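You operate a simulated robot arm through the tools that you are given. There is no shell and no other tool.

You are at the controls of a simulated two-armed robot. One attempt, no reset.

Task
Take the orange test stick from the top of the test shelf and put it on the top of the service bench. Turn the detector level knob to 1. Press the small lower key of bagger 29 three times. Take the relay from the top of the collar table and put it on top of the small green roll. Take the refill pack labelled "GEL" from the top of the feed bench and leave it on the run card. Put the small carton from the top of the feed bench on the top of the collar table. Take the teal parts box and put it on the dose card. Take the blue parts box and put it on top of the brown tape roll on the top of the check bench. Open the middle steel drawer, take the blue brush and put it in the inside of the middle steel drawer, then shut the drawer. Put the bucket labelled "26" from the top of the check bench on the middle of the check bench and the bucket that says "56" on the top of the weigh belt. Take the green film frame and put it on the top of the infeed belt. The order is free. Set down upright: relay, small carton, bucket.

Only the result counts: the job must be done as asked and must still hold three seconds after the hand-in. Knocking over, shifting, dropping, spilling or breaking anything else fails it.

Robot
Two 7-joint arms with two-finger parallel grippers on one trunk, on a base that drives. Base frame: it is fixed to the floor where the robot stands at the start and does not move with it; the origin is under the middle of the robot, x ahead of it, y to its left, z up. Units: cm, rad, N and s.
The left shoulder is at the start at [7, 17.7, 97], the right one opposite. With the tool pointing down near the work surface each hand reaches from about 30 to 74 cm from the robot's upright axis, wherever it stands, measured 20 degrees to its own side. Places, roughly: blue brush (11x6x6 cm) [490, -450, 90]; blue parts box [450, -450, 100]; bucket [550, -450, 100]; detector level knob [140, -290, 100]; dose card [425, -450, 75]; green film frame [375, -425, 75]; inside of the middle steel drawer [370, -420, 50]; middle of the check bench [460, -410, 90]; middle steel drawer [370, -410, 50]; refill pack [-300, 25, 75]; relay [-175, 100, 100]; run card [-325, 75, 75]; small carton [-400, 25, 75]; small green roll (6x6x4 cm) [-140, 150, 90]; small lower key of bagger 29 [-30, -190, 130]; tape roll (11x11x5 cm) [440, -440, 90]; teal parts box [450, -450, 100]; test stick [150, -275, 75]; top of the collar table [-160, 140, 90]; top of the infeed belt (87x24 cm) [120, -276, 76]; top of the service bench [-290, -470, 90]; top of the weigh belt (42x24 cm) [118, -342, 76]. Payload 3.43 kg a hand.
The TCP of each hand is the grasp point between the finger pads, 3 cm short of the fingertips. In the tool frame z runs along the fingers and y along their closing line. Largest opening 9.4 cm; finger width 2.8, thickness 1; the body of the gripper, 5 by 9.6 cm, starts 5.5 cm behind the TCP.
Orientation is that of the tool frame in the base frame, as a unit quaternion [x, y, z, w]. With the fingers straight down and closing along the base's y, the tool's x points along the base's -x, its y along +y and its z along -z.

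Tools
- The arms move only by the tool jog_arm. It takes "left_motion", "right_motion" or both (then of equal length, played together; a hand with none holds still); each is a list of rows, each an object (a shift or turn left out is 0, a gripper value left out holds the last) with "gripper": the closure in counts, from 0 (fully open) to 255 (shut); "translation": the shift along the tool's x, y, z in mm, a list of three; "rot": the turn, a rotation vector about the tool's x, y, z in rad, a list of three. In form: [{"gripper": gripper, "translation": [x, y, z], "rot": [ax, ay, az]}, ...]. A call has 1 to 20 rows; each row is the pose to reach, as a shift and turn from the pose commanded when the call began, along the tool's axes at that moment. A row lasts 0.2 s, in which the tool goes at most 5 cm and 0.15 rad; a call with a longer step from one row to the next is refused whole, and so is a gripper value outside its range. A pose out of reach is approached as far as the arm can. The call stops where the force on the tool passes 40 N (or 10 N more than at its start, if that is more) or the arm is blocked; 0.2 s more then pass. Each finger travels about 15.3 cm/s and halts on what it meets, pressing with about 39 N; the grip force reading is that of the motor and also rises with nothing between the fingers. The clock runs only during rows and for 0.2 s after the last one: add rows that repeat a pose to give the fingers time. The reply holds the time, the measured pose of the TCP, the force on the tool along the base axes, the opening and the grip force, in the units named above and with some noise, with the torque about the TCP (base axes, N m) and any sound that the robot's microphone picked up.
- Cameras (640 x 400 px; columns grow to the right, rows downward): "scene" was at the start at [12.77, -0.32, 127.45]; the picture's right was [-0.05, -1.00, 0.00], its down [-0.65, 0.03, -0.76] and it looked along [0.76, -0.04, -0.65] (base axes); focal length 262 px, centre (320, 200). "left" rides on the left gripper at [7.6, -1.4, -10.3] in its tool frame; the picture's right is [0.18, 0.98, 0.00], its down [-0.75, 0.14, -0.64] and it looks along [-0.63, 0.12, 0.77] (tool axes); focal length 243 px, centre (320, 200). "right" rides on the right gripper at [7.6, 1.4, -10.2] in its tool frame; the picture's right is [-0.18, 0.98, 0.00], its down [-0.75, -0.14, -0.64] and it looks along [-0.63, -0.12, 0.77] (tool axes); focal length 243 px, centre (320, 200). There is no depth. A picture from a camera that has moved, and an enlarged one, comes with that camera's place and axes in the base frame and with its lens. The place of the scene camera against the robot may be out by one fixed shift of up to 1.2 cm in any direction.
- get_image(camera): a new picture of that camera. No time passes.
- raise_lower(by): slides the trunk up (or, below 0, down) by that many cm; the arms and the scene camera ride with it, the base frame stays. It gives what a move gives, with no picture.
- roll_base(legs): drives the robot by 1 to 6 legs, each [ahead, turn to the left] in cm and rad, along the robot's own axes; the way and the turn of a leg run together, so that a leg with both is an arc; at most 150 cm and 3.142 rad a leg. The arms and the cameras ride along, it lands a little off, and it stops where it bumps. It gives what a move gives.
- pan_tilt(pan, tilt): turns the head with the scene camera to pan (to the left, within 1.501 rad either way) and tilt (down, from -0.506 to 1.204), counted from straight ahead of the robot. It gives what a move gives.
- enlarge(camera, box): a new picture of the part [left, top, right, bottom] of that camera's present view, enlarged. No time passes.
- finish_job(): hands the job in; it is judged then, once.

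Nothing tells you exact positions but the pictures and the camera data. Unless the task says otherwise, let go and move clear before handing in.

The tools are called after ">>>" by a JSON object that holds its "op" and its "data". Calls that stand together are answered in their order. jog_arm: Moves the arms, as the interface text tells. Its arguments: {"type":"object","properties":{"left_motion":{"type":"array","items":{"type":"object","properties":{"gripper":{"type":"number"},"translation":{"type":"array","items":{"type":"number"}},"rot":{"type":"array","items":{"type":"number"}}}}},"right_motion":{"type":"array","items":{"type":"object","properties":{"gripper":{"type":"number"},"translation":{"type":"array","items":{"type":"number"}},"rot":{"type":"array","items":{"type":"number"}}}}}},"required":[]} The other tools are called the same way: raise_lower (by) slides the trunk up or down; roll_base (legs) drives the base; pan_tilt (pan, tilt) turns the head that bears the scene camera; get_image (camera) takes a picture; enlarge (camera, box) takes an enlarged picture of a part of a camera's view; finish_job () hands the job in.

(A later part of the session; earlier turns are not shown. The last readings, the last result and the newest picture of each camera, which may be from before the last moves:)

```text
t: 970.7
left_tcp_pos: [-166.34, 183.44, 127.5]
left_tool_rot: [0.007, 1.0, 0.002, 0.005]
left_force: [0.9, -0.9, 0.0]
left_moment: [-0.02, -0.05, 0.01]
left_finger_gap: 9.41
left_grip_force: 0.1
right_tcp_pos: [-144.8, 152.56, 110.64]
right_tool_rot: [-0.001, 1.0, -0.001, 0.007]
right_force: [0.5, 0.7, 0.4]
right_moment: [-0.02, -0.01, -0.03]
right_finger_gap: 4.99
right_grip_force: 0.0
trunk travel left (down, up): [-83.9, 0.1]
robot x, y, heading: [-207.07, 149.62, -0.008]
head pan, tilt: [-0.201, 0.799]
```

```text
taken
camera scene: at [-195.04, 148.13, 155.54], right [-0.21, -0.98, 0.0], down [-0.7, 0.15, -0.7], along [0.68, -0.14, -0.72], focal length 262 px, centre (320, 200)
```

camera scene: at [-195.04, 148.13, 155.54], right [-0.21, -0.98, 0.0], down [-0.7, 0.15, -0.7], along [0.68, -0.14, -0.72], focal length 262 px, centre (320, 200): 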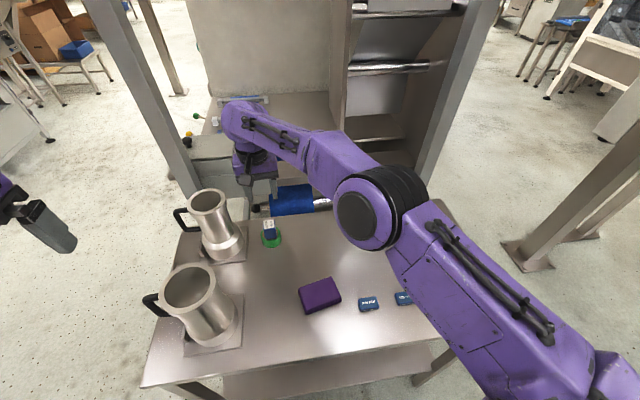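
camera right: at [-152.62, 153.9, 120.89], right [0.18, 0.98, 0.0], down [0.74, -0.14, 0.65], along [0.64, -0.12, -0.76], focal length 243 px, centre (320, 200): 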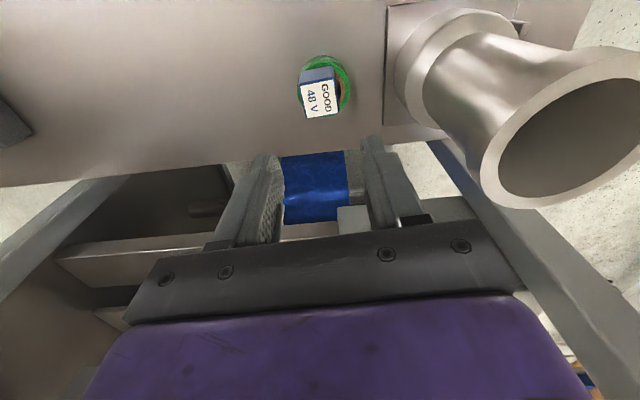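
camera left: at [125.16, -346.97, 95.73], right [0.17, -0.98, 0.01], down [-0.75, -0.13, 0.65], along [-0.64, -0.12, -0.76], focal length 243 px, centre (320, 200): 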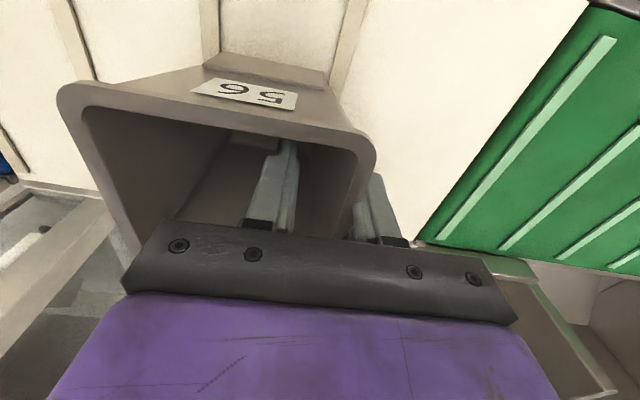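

The relay is on the small green roll. I'll back the base straight off the table, then fold the right arm.

>>> {"op": "roll_base", "data": {"legs": [[-50, 0]]}}

>>> {"op": "jog_arm", "data": {"right_motion": [{"translation": [20, -30, 0]}, {"translation": [40, -60, 0]}, {"translation": [60, -90, -10]}, {"translation": [80, -120, -20]}, {"translation": [100, -150, -30]}, {"translation": [110, -180, -40], "gripper": 0}]}}

>>> {"op": "get_image", "data": {"camera": "scene"}}

```text
t: 973.6
left_tcp_pos: [-216.55, 183.95, 127.3]
left_tool_rot: [0.009, 1.0, 0.002, 0.004]
left_force: [0.0, -0.6, 0.6]
left_moment: [0.01, 0.01, 0.0]
left_finger_gap: 9.4
left_grip_force: 0.0
right_tcp_pos: [-195.09, 152.89, 110.56]
right_tool_rot: [0.0, 1.0, 0.0, 0.007]
right_force: [-0.8, 0.2, -0.5]
right_moment: [0.0, -0.01, -0.03]
right_finger_gap: 4.98
right_grip_force: 0.0
trunk travel left (down, up): [-83.9, 0.1]
robot x, y, heading: [-257.35, 150.43, -0.01]
head pan, tilt: [-0.201, 0.799]
```

```text
t: 975.0
left_tcp_pos: [-216.8, 183.74, 127.43]
left_tool_rot: [0.008, 1.0, 0.004, 0.005]
left_force: [0.4, -0.7, 0.3]
left_moment: [0.03, 0.0, 0.02]
left_finger_gap: 9.41
left_grip_force: 0.0
right_tcp_pos: [-206.4, 134.89, 114.63]
right_tool_rot: [-0.001, 1.0, 0.0, 0.007]
right_force: [-1.6, 0.9, 0.9]
right_moment: [0.01, -0.01, -0.01]
right_finger_gap: 9.42
right_grip_force: 0.1
trunk travel left (down, up): [-83.9, 0.1]
robot x, y, heading: [-257.58, 149.87, -0.007]
head pan, tilt: [-0.201, 0.799]
```

```text
taken
camera scene: at [-245.42, 148.3, 155.55], right [-0.21, -0.98, 0.0], down [-0.7, 0.15, -0.7], along [0.68, -0.14, -0.72], focal length 262 px, centre (320, 200)
```

scene: 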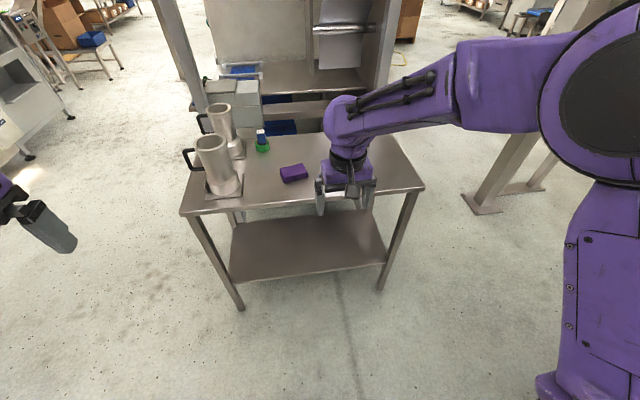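

Next, the GEL pack from the feed bench's east end. I'll drive to x about -225, south to y 45, and turn west.

>>> {"op": "roll_base", "data": {"legs": [[31, 0], [0, -1.563], [103, 0]]}}

>>> {"op": "get_image", "data": {"camera": "scene"}}

```text
t: 985.9
left_tcp_pos: [-195.03, 4.4, 127.5]
left_tool_rot: [0.718, 0.696, -0.002, 0.005]
left_force: [-0.5, 0.2, 0.8]
left_moment: [0.0, 0.0, -0.01]
left_finger_gap: 9.42
left_grip_force: 0.0
right_tcp_pos: [-244.04, -5.06, 114.62]
right_tool_rot: [0.712, 0.702, -0.005, 0.004]
right_force: [0.5, 0.0, 0.4]
right_moment: [0.02, 0.01, -0.01]
right_finger_gap: 9.4
right_grip_force: 0.3
trunk travel left (down, up): [-83.9, 0.1]
robot x, y, heading: [-228.46, 45.85, -1.594]
head pan, tilt: [-0.201, 0.799]
```

```text
taken
camera scene: at [-230.78, 33.1, 155.55], right [-0.98, 0.22, 0.0], down [0.16, 0.7, -0.7], along [-0.15, -0.68, -0.72], focal length 262 px, centre (320, 200)
```

scene: 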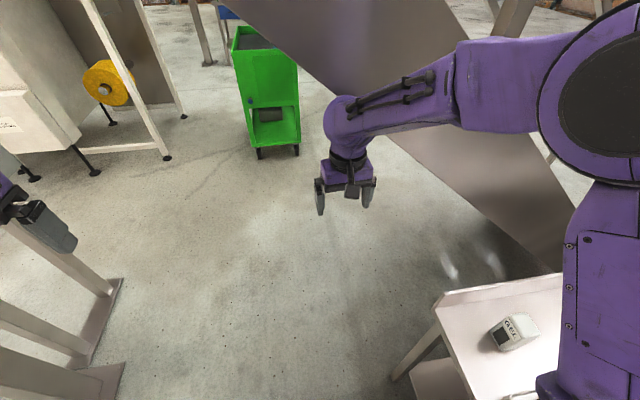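

I can now read "GEL" on this pack. The stair stringer is close to my right hand here, so I'll back up 30 cm before turning west.

>>> {"op": "roll_base", "data": {"legs": [[-30, 0], [0, -1.548]]}}

>>> {"op": "pan_tilt", "data": {"pan": 0.3, "tilt": 0.8}}

>>> {"op": "get_image", "data": {"camera": "scene"}}

>>> {"op": "get_image", "data": {"camera": "left"}}

```text
t: 991.7
left_tcp_pos: [-267.82, 41.81, 127.42]
left_tool_rot: [1.0, 0.002, -0.004, 0.003]
left_force: [-0.4, -0.2, 0.6]
left_moment: [-0.01, 0.01, 0.0]
left_finger_gap: 9.4
left_grip_force: 0.0
right_tcp_pos: [-278.88, 90.42, 114.58]
right_tool_rot: [1.0, 0.011, -0.008, 0.0]
right_force: [-0.4, -0.3, -0.2]
right_moment: [0.02, 0.0, 0.06]
right_finger_gap: 9.43
right_grip_force: 0.1
trunk travel left (down, up): [-83.9, 0.1]
robot x, y, heading: [-227.63, 76.62, -3.126]
head pan, tilt: [-0.201, 0.799]
```

```text
t: 992.6
left_tcp_pos: [-267.82, 41.79, 127.44]
left_tool_rot: [1.0, 0.001, -0.005, 0.002]
left_force: [-0.7, 1.4, 0.5]
left_moment: [-0.01, 0.03, -0.02]
left_finger_gap: 9.42
left_grip_force: 0.1
right_tcp_pos: [-278.89, 90.26, 114.57]
right_tool_rot: [1.0, 0.01, -0.007, 0.0]
right_force: [0.8, 0.2, -0.7]
right_moment: [-0.03, 0.02, -0.01]
right_finger_gap: 9.4
right_grip_force: 0.0
trunk travel left (down, up): [-83.9, 0.1]
robot x, y, heading: [-227.25, 76.24, -3.129]
head pan, tilt: [0.3, 0.799]
```

```text
taken
camera scene: at [-240.92, 73.9, 155.54], right [-0.31, 0.95, 0.0], down [0.68, 0.22, -0.7], along [-0.66, -0.21, -0.72], focal length 262 px, centre (320, 200)
```

scene: 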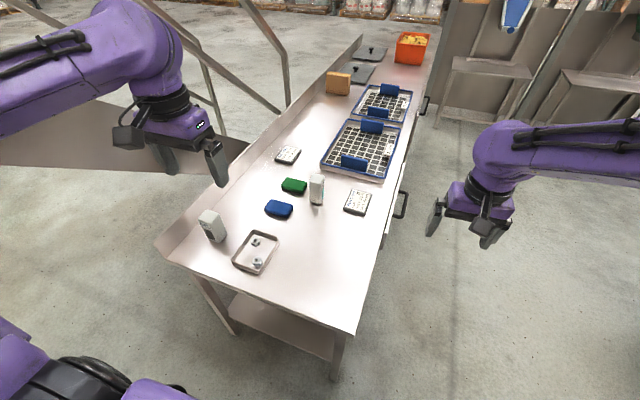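

```text
taken
camera left: at [-260.11, 43.26, 137.56], right [0.19, -0.98, 0.0], down [-0.75, -0.14, 0.65], along [-0.64, -0.12, -0.76], focal length 243 px, centre (320, 200)
```

left: 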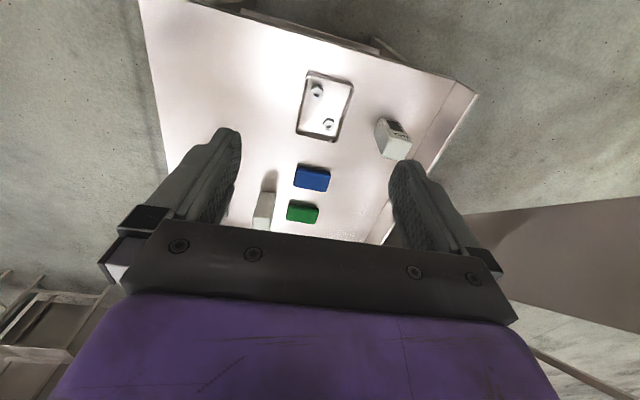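

I see the whole bench. The GEL pack stands near the back corner at about [-281.5, 23]. I'll zoom for its orientation.

>>> {"op": "enlarge", "data": {"camera": "left", "box": [340, 90, 460, 190]}}

>>> {"op": "enlarge", "data": {"camera": "scene", "box": [160, 180, 300, 290]}}

```text
4.00 times, centred on (400, 140) of left
camera zoom: at [-260.11, 43.26, 137.56], right [0.19, -0.98, 0.0], down [-0.75, -0.14, 0.65], along [-0.64, -0.12, -0.76], focal length 970 px, centre (0, 440)
```

zoom: 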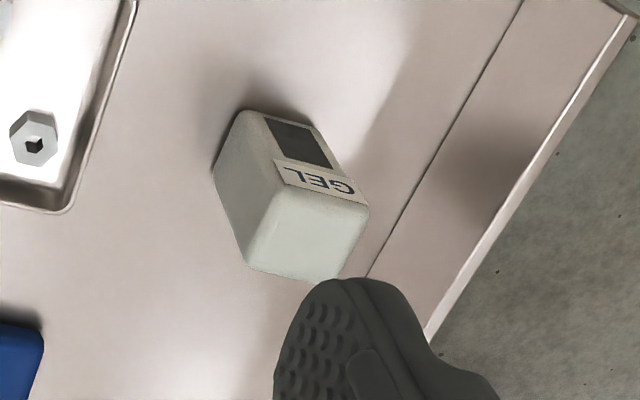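

```text
3.64 times, centred on (230, 235) of scene
camera zoom: at [-240.92, 73.9, 155.54], right [-0.31, 0.95, 0.0], down [0.68, 0.22, -0.7], along [-0.66, -0.21, -0.72], focal length 954 px, centre (647, 73)
```

zoom: 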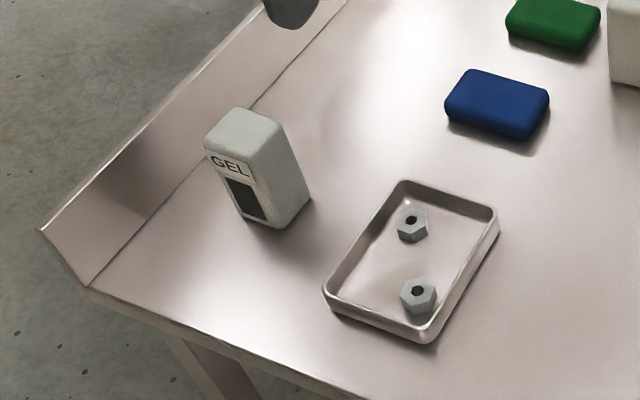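

The pack is about 4.8 x 5 cm, aligned with the axes, centre [-282, 22.5]. I'll bring the left hand over it step by step, watching the stairs.

>>> {"op": "jog_arm", "data": {"left_motion": [{"translation": [-20, 25, 0]}, {"translation": [-45, 55, 0]}, {"translation": [-70, 85, 0]}, {"translation": [-95, 115, 0]}, {"translation": [-115, 145, 0]}, {"translation": [-130, 170, 0]}, {"translation": [-142, 193, 0]}, {"translation": [-142, 193, 40]}, {"translation": [-142, 193, 80]}]}}

>>> {"op": "get_image", "data": {"camera": "left"}}

>>> {"op": "get_image", "data": {"camera": "scene"}}

```text
t: 994.6
left_tcp_pos: [-281.87, 22.4, 119.72]
left_tool_rot: [1.0, 0.002, -0.005, 0.003]
left_force: [0.0, -1.2, -0.2]
left_moment: [0.0, 0.01, -0.03]
left_finger_gap: 9.41
left_grip_force: 0.1
right_tcp_pos: [-278.98, 90.3, 114.56]
right_tool_rot: [1.0, 0.009, -0.007, -0.001]
right_force: [0.0, 0.2, 0.5]
right_moment: [0.0, 0.02, 0.03]
right_finger_gap: 9.4
right_grip_force: 0.0
trunk travel left (down, up): [-83.9, 0.1]
robot x, y, heading: [-227.78, 76.77, -3.127]
head pan, tilt: [0.3, 0.799]
```

```text
taken
camera left: at [-274.21, 23.75, 129.84], right [0.19, -0.98, 0.0], down [-0.75, -0.14, 0.65], along [-0.64, -0.12, -0.76], focal length 243 px, centre (320, 200)
```

left: 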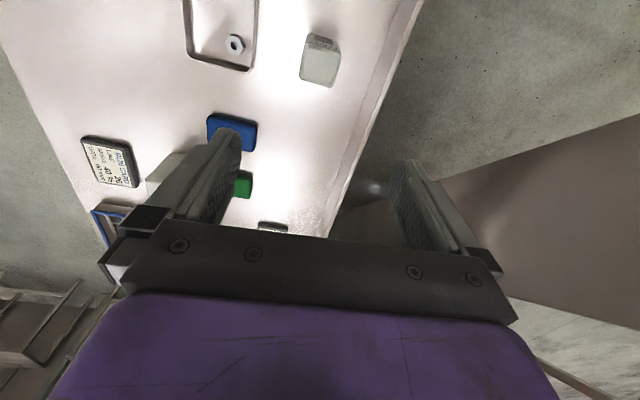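

```text
taken
camera scene: at [-240.98, 73.83, 155.54], right [-0.31, 0.95, 0.0], down [0.68, 0.22, -0.7], along [-0.66, -0.21, -0.72], focal length 262 px, centre (320, 200)
```

scene: 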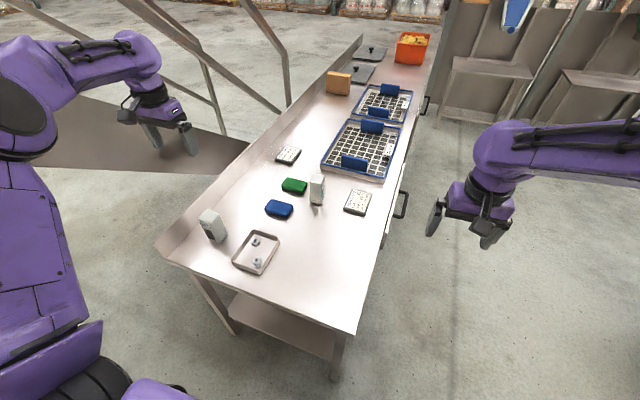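

The hand is centred over the pack. I'll lower in stages.

>>> {"op": "jog_arm", "data": {"left_motion": [{"translation": [0, 0, 40]}, {"translation": [0, 0, 80]}, {"translation": [0, 0, 120]}, {"translation": [0, 0, 160]}, {"translation": [0, 0, 190]}]}}

>>> {"op": "get_image", "data": {"camera": "left"}}

>>> {"op": "get_image", "data": {"camera": "scene"}}

```text
t: 995.8
left_tcp_pos: [-282.28, 22.26, 100.36]
left_tool_rot: [1.0, 0.001, -0.005, 0.003]
left_force: [0.8, -0.5, 0.7]
left_moment: [0.02, 0.02, -0.02]
left_finger_gap: 9.41
left_grip_force: 0.1
right_tcp_pos: [-279.11, 90.31, 114.58]
right_tool_rot: [1.0, 0.01, -0.006, -0.002]
right_force: [0.0, 0.4, 0.3]
right_moment: [-0.01, -0.01, 0.0]
right_finger_gap: 9.41
right_grip_force: 0.0
trunk travel left (down, up): [-83.9, 0.1]
robot x, y, heading: [-227.6, 76.18, -3.131]
head pan, tilt: [0.3, 0.799]
```

```text
taken
camera left: at [-274.61, 23.7, 110.52], right [0.19, -0.98, 0.0], down [-0.75, -0.14, 0.65], along [-0.64, -0.12, -0.76], focal length 243 px, centre (320, 200)
```

left: 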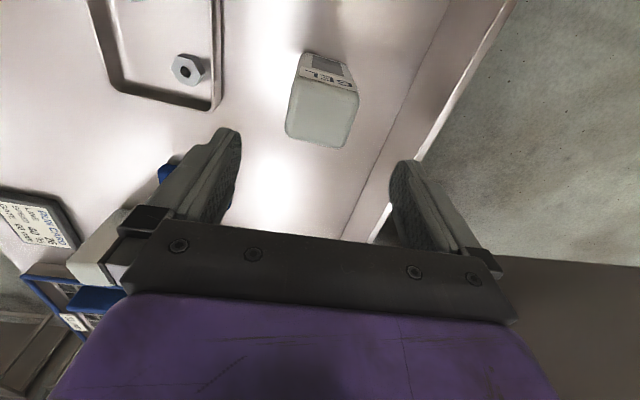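

```text
taken
camera scene: at [-241.04, 73.8, 155.53], right [-0.31, 0.95, 0.0], down [0.68, 0.22, -0.7], along [-0.66, -0.21, -0.72], focal length 262 px, centre (320, 200)
```

scene: 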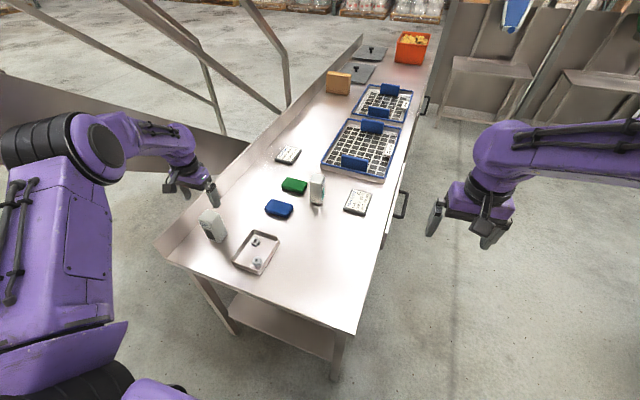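

The pack's top is at z about 89.7 and well centred. I'll lower to z 86 and grip it.

>>> {"op": "jog_arm", "data": {"left_motion": [{"translation": [3, 0, 40]}, {"translation": [3, 0, 80]}, {"translation": [3, 0, 115]}, {"translation": [3, 0, 135]}]}}

>>> {"op": "get_image", "data": {"camera": "left"}}

```text
t: 996.8
left_tcp_pos: [-281.96, 22.11, 87.2]
left_tool_rot: [1.0, 0.002, -0.005, 0.003]
left_force: [-0.6, 0.5, -0.1]
left_moment: [-0.01, 0.03, 0.01]
left_finger_gap: 9.4
left_grip_force: 0.2
right_tcp_pos: [-278.98, 90.36, 114.69]
right_tool_rot: [1.0, 0.009, -0.006, -0.001]
right_force: [-0.4, -0.6, -0.5]
right_moment: [-0.04, 0.0, 0.0]
right_finger_gap: 9.4
right_grip_force: 0.1
trunk travel left (down, up): [-83.9, 0.1]
robot x, y, heading: [-227.61, 76.27, -3.132]
head pan, tilt: [0.3, 0.799]
```

```text
taken
camera left: at [-274.28, 23.6, 97.26], right [0.19, -0.98, 0.0], down [-0.75, -0.14, 0.65], along [-0.64, -0.12, -0.76], focal length 243 px, centre (320, 200)
```

left: 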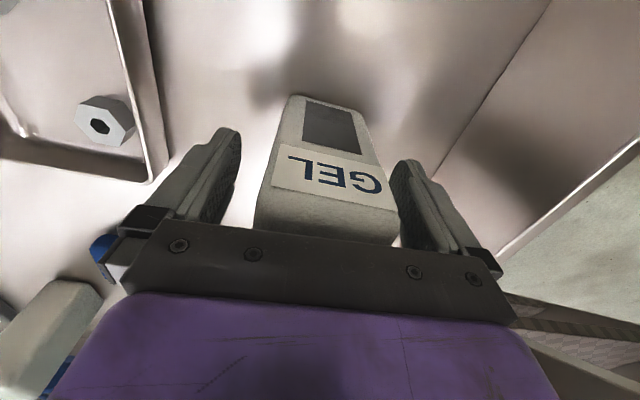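

GEL is clearly read and straddled. I'll close the fingers on it.

>>> {"op": "jog_arm", "data": {"left_motion": [{"translation": [0, 0, 4]}, {"translation": [0, 0, 4], "gripper": 255}, {"translation": [0, 0, 4], "gripper": 255}, {"translation": [0, 0, 4], "gripper": 255}]}}

>>> {"op": "get_image", "data": {"camera": "left"}}

```text
t: 997.8
left_tcp_pos: [-281.86, 22.2, 86.89]
left_tool_rot: [1.0, 0.002, -0.004, 0.003]
left_force: [-0.2, -0.1, 0.4]
left_moment: [0.03, 0.04, -0.02]
left_finger_gap: 6.07
left_grip_force: 39.6
right_tcp_pos: [-278.91, 90.37, 114.54]
right_tool_rot: [1.0, 0.01, -0.007, 0.001]
right_force: [-0.1, -0.2, -0.5]
right_moment: [0.01, 0.0, 0.03]
right_finger_gap: 9.39
right_grip_force: 0.0
trunk travel left (down, up): [-83.9, 0.1]
robot x, y, heading: [-227.66, 76.33, -3.13]
head pan, tilt: [0.3, 0.799]
```

```text
taken
camera left: at [-274.22, 23.68, 96.93], right [0.19, -0.98, 0.0], down [-0.75, -0.14, 0.65], along [-0.64, -0.12, -0.76], focal length 243 px, centre (320, 200)
```

left: 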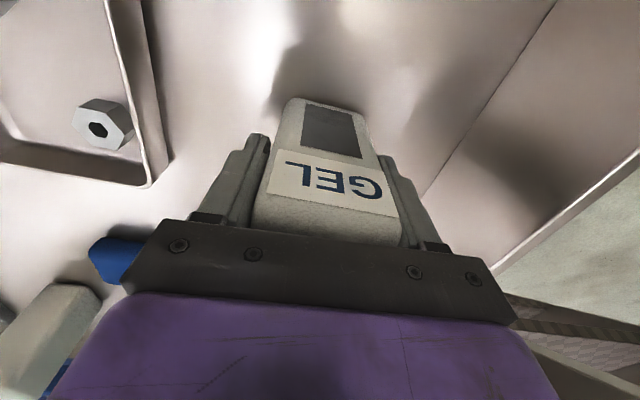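

GEL is gripped. I'll lift it, draw it back, and drive around to the bench's north side where the run card is in reach.

>>> {"op": "jog_arm", "data": {"left_motion": [{"translation": [0, 0, -30]}, {"translation": [0, 0, -70]}, {"translation": [0, 0, -110]}, {"translation": [0, 0, -150]}, {"translation": [0, 0, -190]}, {"translation": [0, 0, -230]}, {"translation": [20, -20, -270]}, {"translation": [40, -45, -300]}, {"translation": [60, -75, -320]}, {"translation": [80, -105, -330]}]}}

>>> {"op": "get_image", "data": {"camera": "scene"}}

```text
t: 1000.0
left_tcp_pos: [-273.56, 33.16, 119.9]
left_tool_rot: [1.0, 0.003, -0.004, 0.003]
left_force: [0.2, -0.3, -0.2]
left_moment: [-0.01, 0.0, -0.01]
left_finger_gap: 6.02
left_grip_force: 38.7
right_tcp_pos: [-278.85, 90.58, 114.68]
right_tool_rot: [1.0, 0.01, -0.007, 0.0]
right_force: [0.0, 0.6, 0.3]
right_moment: [-0.02, -0.01, -0.01]
right_finger_gap: 9.39
right_grip_force: 0.1
trunk travel left (down, up): [-83.9, 0.1]
robot x, y, heading: [-227.42, 76.62, -3.128]
head pan, tilt: [0.3, 0.799]
```

```text
taken
camera scene: at [-240.75, 74.12, 155.56], right [-0.31, 0.95, 0.0], down [0.68, 0.22, -0.7], along [-0.66, -0.22, -0.72], focal length 262 px, centre (320, 200)
```

scene: 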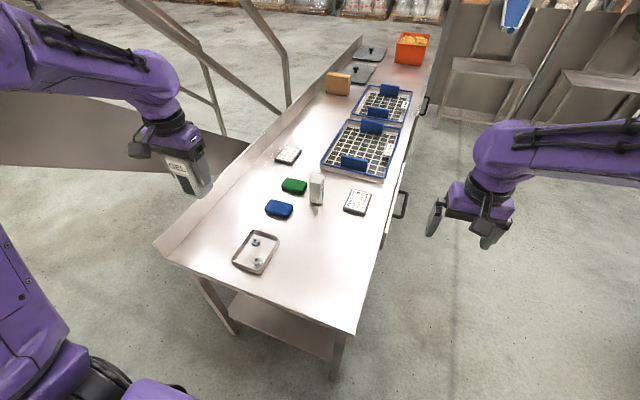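

>>> {"op": "roll_base", "data": {"legs": [[0, -1.585], [62, 0], [0, 1.571], [86, 0], [0, 1.571]]}}

>>> {"op": "pan_tilt", "data": {"pan": 0.0, "tilt": 0.75}}

>>> {"op": "get_image", "data": {"camera": "scene"}}

```text
t: 1019.1
left_tcp_pos: [-273.71, 95.64, 119.74]
left_tool_rot: [0.744, 0.668, -0.001, 0.005]
left_force: [-0.4, -0.3, -0.6]
left_moment: [-0.02, 0.01, 0.01]
left_finger_gap: 5.96
left_grip_force: 39.1
right_tcp_pos: [-331.17, 96.68, 114.67]
right_tool_rot: [0.738, 0.675, -0.005, 0.005]
right_force: [1.4, 0.2, 0.5]
right_moment: [0.0, 0.0, 0.03]
right_finger_gap: 9.41
right_grip_force: 0.0
trunk travel left (down, up): [-83.9, 0.1]
robot x, y, heading: [-311.4, 146.7, -1.668]
head pan, tilt: [0.3, 0.799]
```

```text
t: 1019.9
left_tcp_pos: [-273.51, 95.7, 119.67]
left_tool_rot: [0.743, 0.669, -0.001, 0.005]
left_force: [0.4, -1.0, -0.4]
left_moment: [-0.01, 0.01, 0.0]
left_finger_gap: 5.93
left_grip_force: 39.0
right_tcp_pos: [-331.23, 96.6, 114.58]
right_tool_rot: [0.738, 0.675, -0.005, 0.005]
right_force: [-0.3, 0.1, 0.3]
right_moment: [0.0, 0.01, 0.02]
right_finger_gap: 9.41
right_grip_force: 0.2
trunk travel left (down, up): [-83.9, 0.1]
robot x, y, heading: [-311.67, 146.14, -1.666]
head pan, tilt: [0.0, 0.75]
```

```text
taken
camera scene: at [-313.59, 133.13, 155.94], right [-1.0, 0.1, 0.0], down [0.07, 0.68, -0.73], along [-0.07, -0.73, -0.68], focal length 262 px, centre (320, 200)
```

scene: 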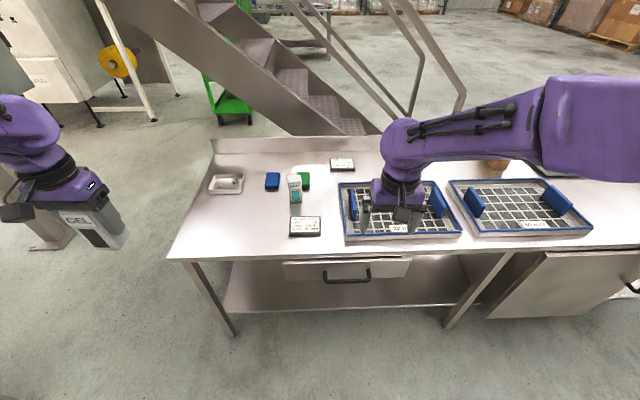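

The run card is at about [-314.5, 67]. I'll straighten, move closer, and bring the pack over it.

>>> {"op": "roll_base", "data": {"legs": [[0, 0.095], [22, 0]]}}

>>> {"op": "get_image", "data": {"camera": "scene"}}

>>> {"op": "enlarge", "data": {"camera": "scene", "box": [220, 150, 420, 300]}}

```text
t: 1022.1
left_tcp_pos: [-268.88, 77.75, 119.77]
left_tool_rot: [0.709, 0.705, -0.002, 0.006]
left_force: [0.4, 0.0, -0.7]
left_moment: [-0.01, -0.02, -0.02]
left_finger_gap: 5.97
left_grip_force: 39.2
right_tcp_pos: [-326.15, 73.06, 114.67]
right_tool_rot: [0.705, 0.71, -0.006, 0.006]
right_force: [0.2, -0.2, 0.8]
right_moment: [-0.03, 0.01, -0.01]
right_finger_gap: 9.38
right_grip_force: 0.0
trunk travel left (down, up): [-83.9, 0.1]
robot x, y, heading: [-311.84, 124.2, -1.569]
head pan, tilt: [0.0, 0.75]
```

```text
taken
camera scene: at [-312.36, 111.23, 155.97], right [-1.0, 0.0, 0.0], down [0.0, 0.68, -0.73], along [0.0, -0.73, -0.68], focal length 262 px, centre (320, 200)
```

scene: 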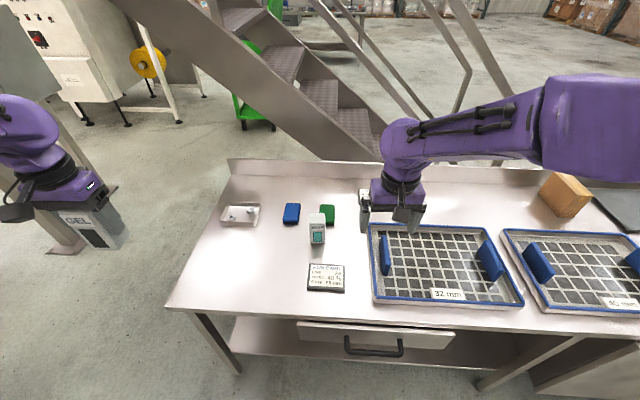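

```text
2.67 times, centred on (320, 225) of scene
camera zoom: at [-312.36, 111.23, 155.97], right [-1.0, 0.0, 0.0], down [0.0, 0.68, -0.73], along [0.0, -0.73, -0.68], focal length 700 px, centre (320, 133)
```

zoom: 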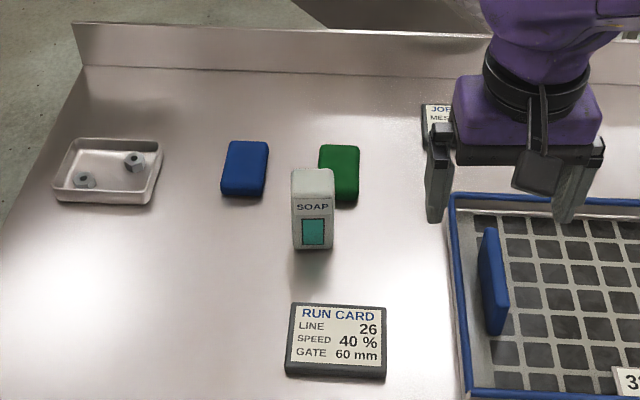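

I'll move the right hand out of the way and carry GEL over the run card.

>>> {"op": "jog_arm", "data": {"right_motion": [{"translation": [20, -30, 0]}, {"translation": [40, -60, 0]}, {"translation": [60, -90, 0]}, {"translation": [80, -120, -10]}, {"translation": [90, -150, -20]}, {"translation": [90, -160, -20]}, {"translation": [90, -160, -20]}, {"translation": [90, -160, -20]}, {"translation": [90, -160, -20]}, {"translation": [90, -160, -20]}, {"translation": [90, -160, -20]}, {"translation": [90, -160, -20]}, {"translation": [90, -160, -20]}], "left_motion": [{"translation": [0, 0, 0]}, {"translation": [0, 0, 0]}, {"translation": [-8, -40, 0]}, {"translation": [-16, -80, 0]}, {"translation": [-24, -120, 0]}, {"translation": [-32, -165, 0]}, {"translation": [-40, -210, 0]}, {"translation": [-50, -255, 0]}, {"translation": [-60, -300, 0]}, {"translation": [-70, -345, 0]}, {"translation": [-80, -390, 0]}, {"translation": [-90, -430, 0]}, {"translation": [-94, -458, 0]}]}}

>>> {"op": "get_image", "data": {"camera": "left"}}

>>> {"op": "get_image", "data": {"camera": "scene"}}

```text
t: 1024.9
left_tcp_pos: [-313.32, 67.52, 120.74]
left_tool_rot: [0.697, 0.717, -0.016, -0.009]
left_force: [0.4, -0.2, -0.6]
left_moment: [0.01, 0.0, 0.02]
left_finger_gap: 5.96
left_grip_force: 38.4
right_tcp_pos: [-342.14, 81.71, 116.45]
right_tool_rot: [0.703, 0.711, -0.004, 0.004]
right_force: [0.0, 0.8, -0.3]
right_moment: [0.01, -0.02, 0.0]
right_finger_gap: 9.4
right_grip_force: 0.0
trunk travel left (down, up): [-83.9, 0.1]
robot x, y, heading: [-311.46, 124.55, -1.57]
head pan, tilt: [0.0, 0.75]
```

```text
taken
camera left: at [-314.54, 75.08, 130.9], right [0.98, 0.21, -0.04], down [0.19, -0.74, 0.64], along [0.11, -0.64, -0.76], focal length 243 px, centre (320, 200)
```

left: 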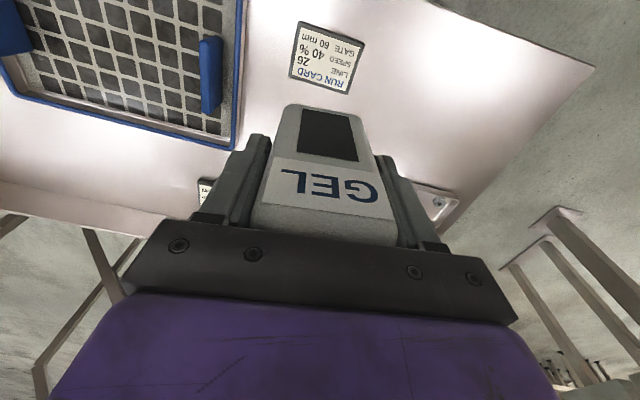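

```text
taken
camera scene: at [-312.35, 110.85, 155.93], right [-1.0, 0.0, 0.0], down [0.0, 0.68, -0.73], along [0.0, -0.73, -0.68], focal length 262 px, centre (320, 200)
```

scene: 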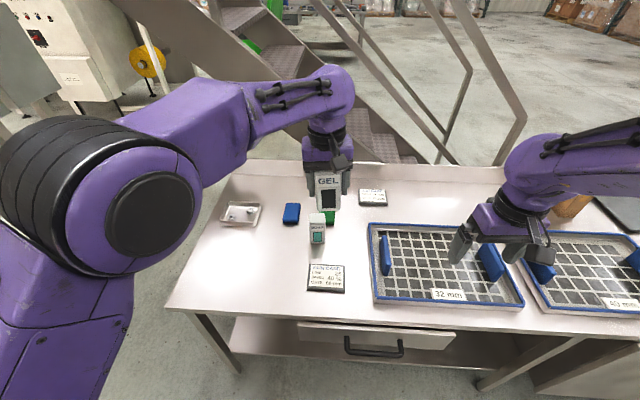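

>>> {"op": "jog_arm", "data": {"left_motion": [{"translation": [0, 0, 10]}, {"translation": [0, 0, 30]}, {"translation": [0, 0, 60]}, {"translation": [0, 0, 90]}, {"translation": [0, 0, 110]}, {"translation": [0, 0, 110]}]}}

>>> {"op": "get_image", "data": {"camera": "left"}}

>>> {"op": "get_image", "data": {"camera": "scene"}}

```text
t: 1026.3
left_tcp_pos: [-313.83, 67.6, 108.76]
left_tool_rot: [0.701, 0.713, -0.008, -0.003]
left_force: [1.0, 0.7, -1.3]
left_moment: [0.02, 0.01, -0.04]
left_finger_gap: 5.93
left_grip_force: 38.8
right_tcp_pos: [-342.15, 81.76, 116.49]
right_tool_rot: [0.704, 0.711, -0.005, 0.006]
right_force: [-1.3, 0.3, -0.1]
right_moment: [0.0, 0.01, -0.01]
right_finger_gap: 9.39
right_grip_force: 0.1
trunk travel left (down, up): [-83.9, 0.1]
robot x, y, heading: [-311.36, 124.2, -1.563]
head pan, tilt: [0.0, 0.75]
```

```text
taken
camera left: at [-315.17, 75.16, 118.98], right [0.98, 0.2, -0.02], down [0.16, -0.75, 0.64], along [0.12, -0.63, -0.76], focal length 243 px, centre (320, 200)
```

left: 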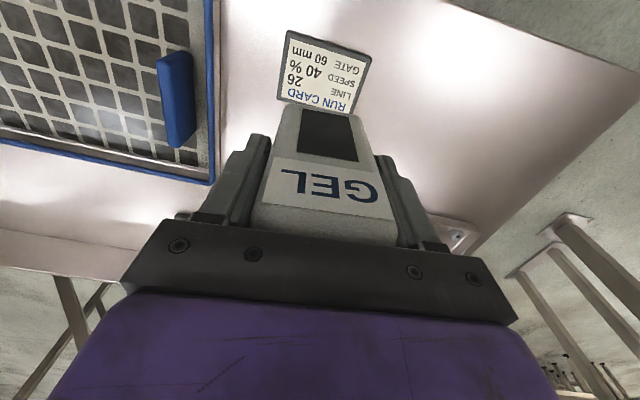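

```text
taken
camera scene: at [-312.34, 110.95, 155.94], right [-1.0, 0.0, 0.0], down [0.0, 0.68, -0.73], along [0.0, -0.73, -0.68], focal length 262 px, centre (320, 200)
```

scene: 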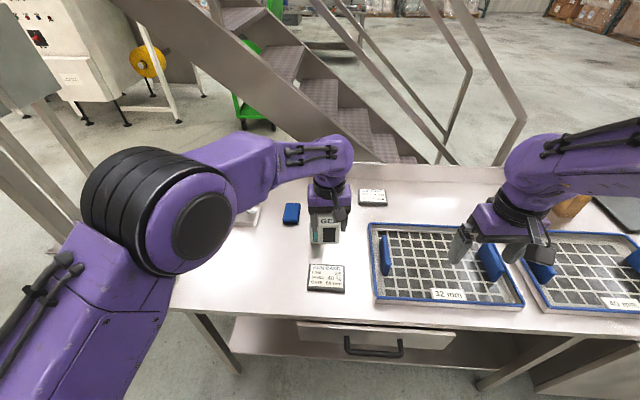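

GEL is right over the card. I'll lower it in stages.

>>> {"op": "jog_arm", "data": {"left_motion": [{"translation": [0, 0, 40]}, {"translation": [0, 0, 80]}, {"translation": [0, 0, 120]}, {"translation": [0, 0, 150]}, {"translation": [0, 0, 165]}, {"translation": [0, 0, 165]}]}}

>>> {"op": "get_image", "data": {"camera": "left"}}

>>> {"op": "enlarge", "data": {"camera": "scene", "box": [250, 170, 410, 310]}}

```text
t: 1027.7
left_tcp_pos: [-314.48, 68.28, 91.91]
left_tool_rot: [0.709, 0.705, -0.001, 0.005]
left_force: [0.4, 0.3, -0.9]
left_moment: [-0.01, -0.01, 0.01]
left_finger_gap: 5.95
left_grip_force: 39.6
right_tcp_pos: [-342.2, 81.7, 116.42]
right_tool_rot: [0.704, 0.71, -0.005, 0.005]
right_force: [-0.4, -0.7, 0.4]
right_moment: [-0.03, 0.0, 0.0]
right_finger_gap: 9.38
right_grip_force: 0.0
trunk travel left (down, up): [-83.9, 0.1]
robot x, y, heading: [-311.68, 124.09, -1.571]
head pan, tilt: [0.0, 0.75]
```

```text
taken
camera left: at [-315.9, 75.96, 102.04], right [0.98, 0.18, 0.0], down [0.13, -0.75, 0.65], along [0.12, -0.64, -0.76], focal length 243 px, centre (320, 200)
```

left: 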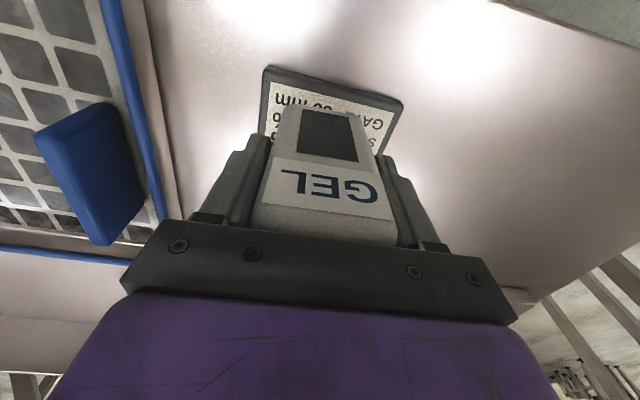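

```text
2.86 times, centred on (330, 240) of scene
camera zoom: at [-312.35, 110.96, 155.94], right [-1.0, 0.0, 0.0], down [0.0, 0.68, -0.73], along [0.0, -0.73, -0.68], focal length 750 px, centre (291, 86)
```

zoom: 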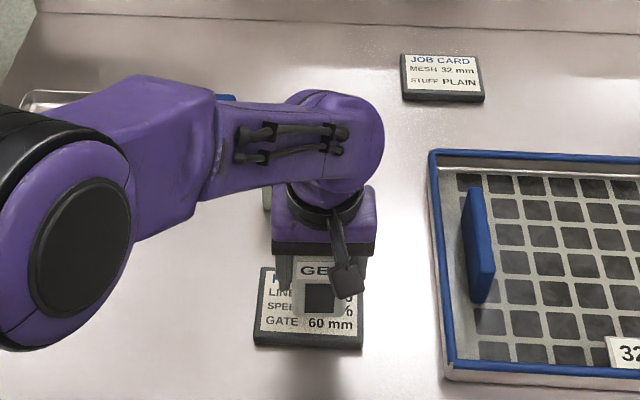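

I'll shift 1.1 cm forward and 0.7 cm left to centre on the card, then lower until contact.

>>> {"op": "jog_arm", "data": {"left_motion": [{"translation": [-11, 7, 0]}, {"translation": [-11, 7, 10]}, {"translation": [-11, 7, 18]}, {"translation": [-11, 7, 24]}, {"translation": [-11, 7, 29]}]}}

>>> {"op": "get_image", "data": {"camera": "left"}}

```text
t: 1028.9
left_tcp_pos: [-313.91, 67.02, 89.02]
left_tool_rot: [0.709, 0.705, 0.0, 0.005]
left_force: [0.5, -0.3, -0.4]
left_moment: [0.01, 0.02, 0.02]
left_finger_gap: 5.96
left_grip_force: 38.9
right_tcp_pos: [-342.13, 81.74, 116.3]
right_tool_rot: [0.704, 0.71, -0.005, 0.005]
right_force: [-0.1, 1.1, 0.3]
right_moment: [-0.01, 0.0, 0.03]
right_finger_gap: 9.37
right_grip_force: 0.1
trunk travel left (down, up): [-83.9, 0.1]
robot x, y, heading: [-311.67, 123.84, -1.567]
head pan, tilt: [0.0, 0.75]
```

```text
taken
camera left: at [-315.26, 74.66, 99.23], right [0.98, 0.18, 0.0], down [0.13, -0.75, 0.65], along [0.12, -0.64, -0.76], focal length 243 px, centre (320, 200)
```

left: 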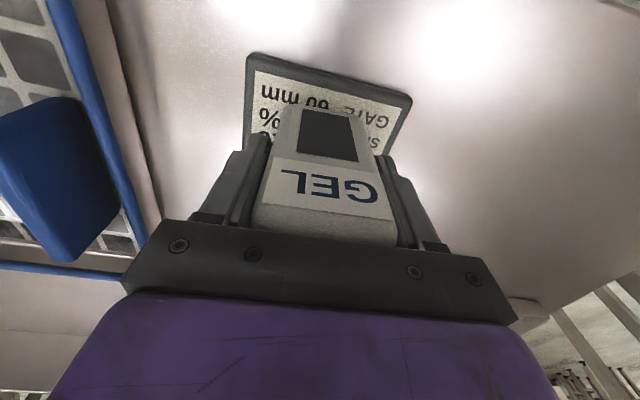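

>>> {"op": "jog_arm", "data": {"left_motion": [{"translation": [0, 0, 3]}, {"translation": [0, 0, 6]}, {"translation": [0, 0, 9]}, {"translation": [0, 0, 11]}, {"translation": [0, 0, 13]}]}}

>>> {"op": "enlarge", "data": {"camera": "scene", "box": [250, 170, 410, 310]}}

```text
t: 1030.1
left_tcp_pos: [-313.81, 67.08, 88.2]
left_tool_rot: [0.709, 0.705, -0.004, 0.009]
left_force: [0.4, 0.1, 30.2]
left_moment: [0.4, 0.34, -0.02]
left_finger_gap: 5.97
left_grip_force: 39.3
right_tcp_pos: [-342.29, 82.13, 116.56]
right_tool_rot: [0.704, 0.71, -0.007, 0.006]
right_force: [-0.3, 0.2, 0.1]
right_moment: [0.02, 0.03, -0.01]
right_finger_gap: 9.4
right_grip_force: 0.1
trunk travel left (down, up): [-83.9, 0.1]
robot x, y, heading: [-311.68, 124.48, -1.572]
head pan, tilt: [0.0, 0.75]
```

```text
2.86 times, centred on (330, 240) of scene
camera zoom: at [-312.31, 111.45, 156.03], right [-1.0, 0.0, 0.0], down [0.0, 0.68, -0.73], along [0.0, -0.73, -0.68], focal length 750 px, centre (291, 86)
```

zoom: 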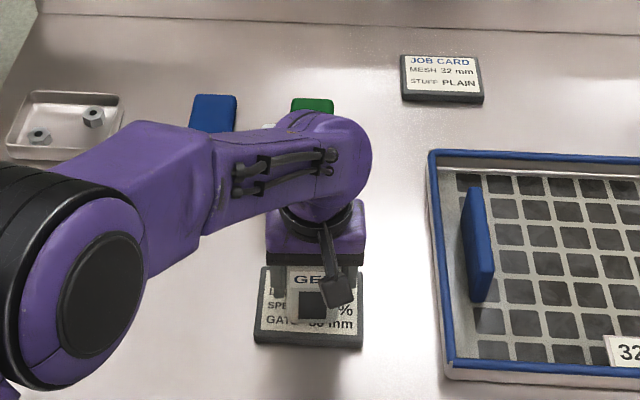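

It stands on the card. I'll ease off, open and rise.

>>> {"op": "jog_arm", "data": {"left_motion": [{"translation": [0, 0, -6]}, {"translation": [0, 0, -6], "gripper": 60}, {"translation": [0, 0, -6], "gripper": 20}, {"translation": [0, 0, -6], "gripper": 0}, {"translation": [0, 0, -30]}, {"translation": [0, 0, -70]}, {"translation": [0, 0, -110]}, {"translation": [0, 0, -150]}, {"translation": [0, 0, -190]}, {"translation": [0, 0, -230]}]}}

>>> {"op": "get_image", "data": {"camera": "left"}}

>>> {"op": "get_image", "data": {"camera": "scene"}}

```text
t: 1032.3
left_tcp_pos: [-313.8, 67.28, 111.0]
left_tool_rot: [0.708, 0.706, -0.001, 0.004]
left_force: [0.9, 0.5, 0.3]
left_moment: [0.03, -0.01, -0.02]
left_finger_gap: 9.41
left_grip_force: 0.1
right_tcp_pos: [-342.12, 81.89, 116.32]
right_tool_rot: [0.705, 0.71, -0.006, 0.005]
right_force: [0.5, 1.0, 0.5]
right_moment: [0.0, -0.01, 0.0]
right_finger_gap: 9.4
right_grip_force: 0.0
trunk travel left (down, up): [-83.9, 0.1]
robot x, y, heading: [-311.42, 124.16, -1.568]
head pan, tilt: [0.0, 0.75]
```

```text
taken
camera left: at [-315.26, 74.88, 121.07], right [0.98, 0.18, 0.0], down [0.14, -0.75, 0.65], along [0.12, -0.64, -0.76], focal length 243 px, centre (320, 200)
```

left: 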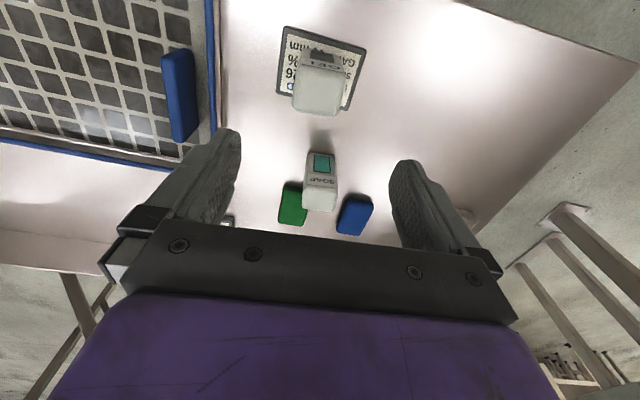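

```text
taken
camera scene: at [-312.32, 111.03, 155.95], right [-1.0, 0.0, 0.0], down [0.0, 0.68, -0.73], along [0.0, -0.73, -0.68], focal length 262 px, centre (320, 200)
```

scene: 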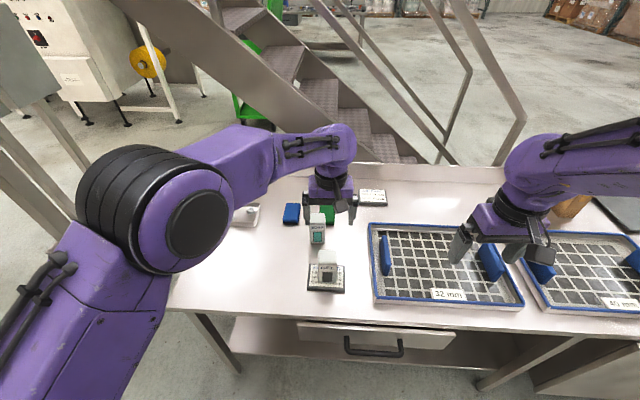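

GEL stands on the run card. Next the small carton: I'll lift the left hand clear, back off and move along the bench to x about -392.

>>> {"op": "jog_arm", "data": {"left_motion": [{"translation": [20, 20, -30]}, {"translation": [45, 40, -50]}, {"translation": [70, 60, -70]}, {"translation": [95, 80, -90]}, {"translation": [110, 100, -100]}]}}

>>> {"op": "roll_base", "data": {"legs": [[-25, 0], [0, -1.571], [82, 0], [0, 1.571]]}}

>>> {"op": "get_image", "data": {"camera": "scene"}}

```text
t: 1033.5
left_tcp_pos: [-303.84, 78.59, 120.8]
left_tool_rot: [0.71, 0.704, -0.002, 0.005]
left_force: [1.0, 0.8, -0.1]
left_moment: [0.01, 0.02, -0.02]
left_finger_gap: 9.38
left_grip_force: 0.0
right_tcp_pos: [-342.14, 81.87, 116.43]
right_tool_rot: [0.704, 0.71, -0.006, 0.005]
right_force: [-0.3, 0.3, -0.3]
right_moment: [0.01, 0.05, -0.01]
right_finger_gap: 9.39
right_grip_force: 0.0
trunk travel left (down, up): [-83.9, 0.1]
robot x, y, heading: [-312.13, 123.82, -1.569]
head pan, tilt: [0.0, 0.75]
```

```text
t: 1047.0
left_tcp_pos: [-385.56, 102.57, 120.7]
left_tool_rot: [0.702, 0.712, -0.001, 0.004]
left_force: [0.6, -0.4, -0.3]
left_moment: [0.0, 0.03, 0.01]
left_finger_gap: 9.38
left_grip_force: 0.1
right_tcp_pos: [-423.78, 105.05, 116.47]
right_tool_rot: [0.696, 0.718, -0.006, 0.005]
right_force: [0.2, 0.4, -0.9]
right_moment: [0.0, -0.02, -0.02]
right_finger_gap: 9.4
right_grip_force: 0.1
trunk travel left (down, up): [-83.9, 0.1]
robot x, y, heading: [-394.17, 148.11, -1.553]
head pan, tilt: [0.0, 0.75]
```

```text
taken
camera scene: at [-394.63, 134.98, 155.94], right [-1.0, -0.02, 0.0], down [-0.02, 0.68, -0.73], along [0.02, -0.73, -0.68], focal length 262 px, centre (320, 200)
```

scene: 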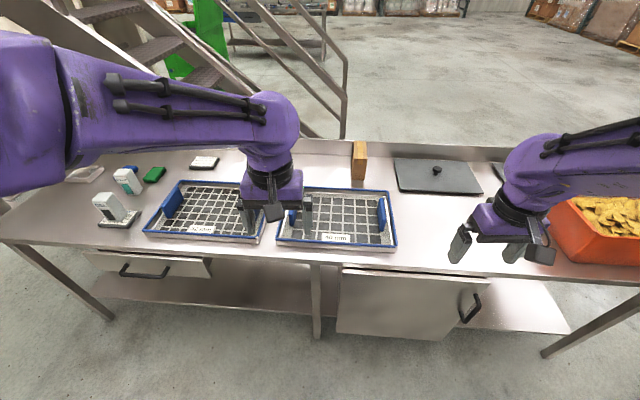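

>>> {"op": "enlarge", "data": {"camera": "scene", "box": [310, 120, 410, 200]}}

>>> {"op": "get_image", "data": {"camera": "right"}}

```text
5.00 times, centred on (360, 160) of scene
camera zoom: at [-394.63, 134.98, 155.94], right [-1.0, -0.02, 0.0], down [-0.02, 0.68, -0.73], along [0.02, -0.73, -0.68], focal length 1312 px, centre (120, 400)
```

zoom: 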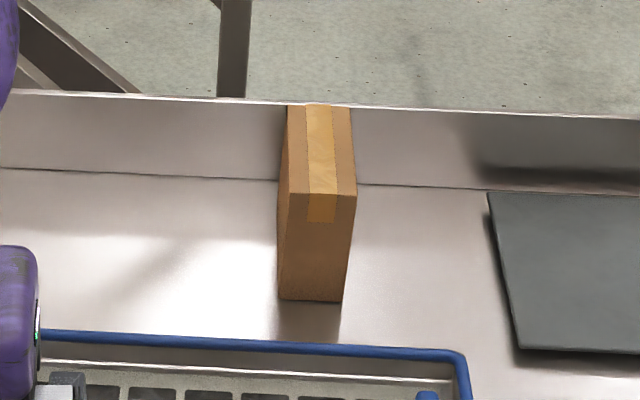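

```text
taken
camera right: at [-422.58, 112.82, 126.61], right [0.99, -0.15, 0.0], down [-0.12, -0.75, 0.65], along [-0.1, -0.64, -0.76], focal length 243 px, centre (320, 200)
```

right: 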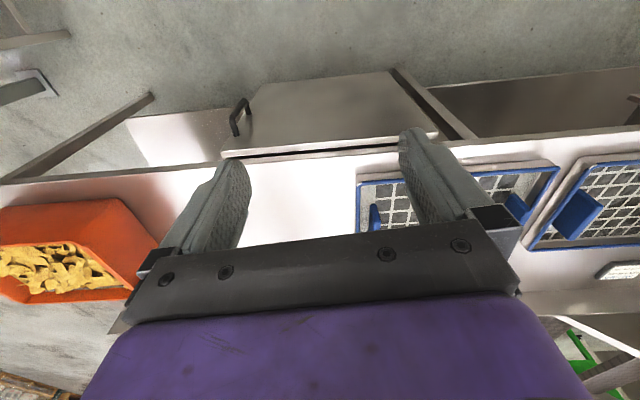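

The carton is about 5.8 wide (x), 14.5 deep (y) and 11.7 tall, front face at y 41, top z 92.7. I'll move up to the bench and lower the trunk, then reach with a tilted hand.

>>> {"op": "roll_base", "data": {"legs": [[0, -0.016], [35, 0]]}}

>>> {"op": "raise_lower", "data": {"by": -14}}

>>> {"op": "get_image", "data": {"camera": "scene"}}

```text
t: 1049.6
left_tcp_pos: [-385.99, 67.98, 120.85]
left_tool_rot: [0.707, 0.707, -0.002, 0.006]
left_force: [0.5, -0.1, 0.3]
left_moment: [-0.02, 0.04, 0.04]
left_finger_gap: 9.39
left_grip_force: 0.0
right_tcp_pos: [-424.13, 71.22, 116.47]
right_tool_rot: [0.702, 0.712, -0.005, 0.006]
right_force: [-0.9, -0.1, 0.4]
right_moment: [0.02, 0.05, -0.03]
right_finger_gap: 9.4
right_grip_force: 0.0
trunk travel left (down, up): [-83.9, 0.1]
robot x, y, heading: [-393.96, 113.67, -1.559]
head pan, tilt: [0.0, 0.75]
```

```text
t: 1051.3
left_tcp_pos: [-386.07, 67.87, 106.73]
left_tool_rot: [0.707, 0.707, -0.001, 0.006]
left_force: [-0.4, 0.1, -0.2]
left_moment: [-0.04, 0.03, 0.04]
left_finger_gap: 9.42
left_grip_force: 0.0
right_tcp_pos: [-424.07, 70.96, 102.49]
right_tool_rot: [0.702, 0.712, -0.005, 0.004]
right_force: [0.5, 0.2, -0.3]
right_moment: [0.02, 0.03, 0.0]
right_finger_gap: 9.38
right_grip_force: 0.1
trunk travel left (down, up): [-69.9, 14.1]
robot x, y, heading: [-393.75, 113.45, -1.563]
head pan, tilt: [0.0, 0.75]
```

```text
taken
camera scene: at [-394.52, 100.42, 141.95], right [-1.0, -0.01, 0.0], down [-0.01, 0.68, -0.73], along [0.01, -0.73, -0.68], focal length 262 px, centre (320, 200)
```

scene: 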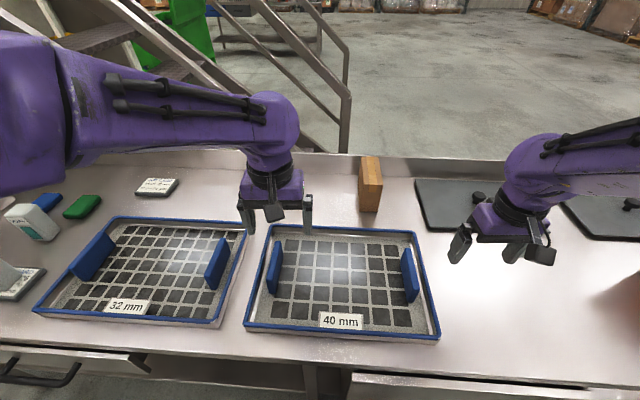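

I'll bring the right hand over in front of the carton with a 0.5 rad forward tilt.

>>> {"op": "jog_arm", "data": {"right_motion": [{"translation": [-30, 17, -10], "rot": [0, -0.07, 0]}, {"translation": [-60, 34, -20], "rot": [0, -0.14, 0]}, {"translation": [-90, 51, -25], "rot": [0, -0.21, 0]}, {"translation": [-120, 68, -25], "rot": [0, -0.28, 0]}, {"translation": [-150, 85, -25], "rot": [0, -0.35, 0]}, {"translation": [-180, 102, -25], "rot": [0, -0.42, 0]}, {"translation": [-210, 119, -20], "rot": [0, -0.5, 0]}, {"translation": [-230, 136, -15], "rot": [0, -0.5, 0]}, {"translation": [-230, 136, -15], "rot": [0, -0.5, 0]}]}}

>>> {"op": "get_image", "data": {"camera": "right"}}

>>> {"op": "get_image", "data": {"camera": "scene"}}

```text
t: 1053.3
left_tcp_pos: [-386.03, 67.93, 106.83]
left_tool_rot: [0.707, 0.707, -0.001, 0.006]
left_force: [0.0, -0.2, 0.4]
left_moment: [-0.01, 0.0, 0.0]
left_finger_gap: 9.41
left_grip_force: 0.0
right_tcp_pos: [-410.23, 48.3, 104.41]
right_tool_rot: [0.678, 0.689, -0.178, 0.182]
right_force: [0.1, 0.3, 0.8]
right_moment: [0.02, -0.01, -0.01]
right_finger_gap: 9.42
right_grip_force: 0.0
trunk travel left (down, up): [-69.9, 14.1]
robot x, y, heading: [-393.76, 113.48, -1.558]
head pan, tilt: [0.0, 0.75]
```

```text
taken
camera right: at [-408.86, 59.92, 109.53], right [0.99, -0.14, 0.09], down [-0.14, -0.34, 0.93], along [-0.1, -0.93, -0.36], focal length 243 px, centre (320, 200)
```

right: 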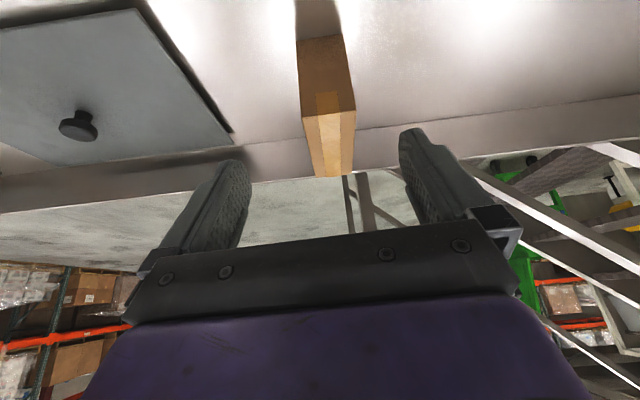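

```text
taken
camera scene: at [-394.56, 100.46, 141.95], right [-1.0, -0.01, 0.0], down [-0.01, 0.68, -0.73], along [0.01, -0.73, -0.68], focal length 262 px, centre (320, 200)
```

scene: 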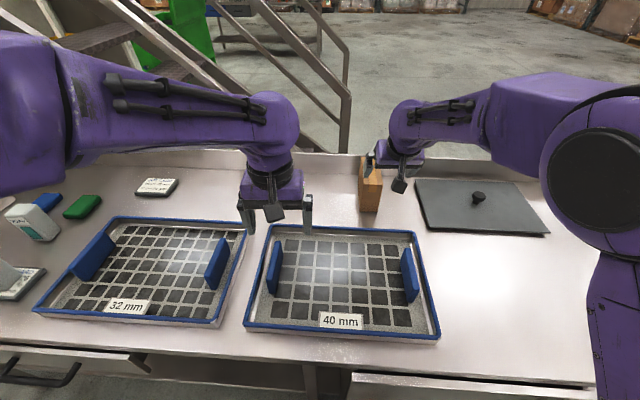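

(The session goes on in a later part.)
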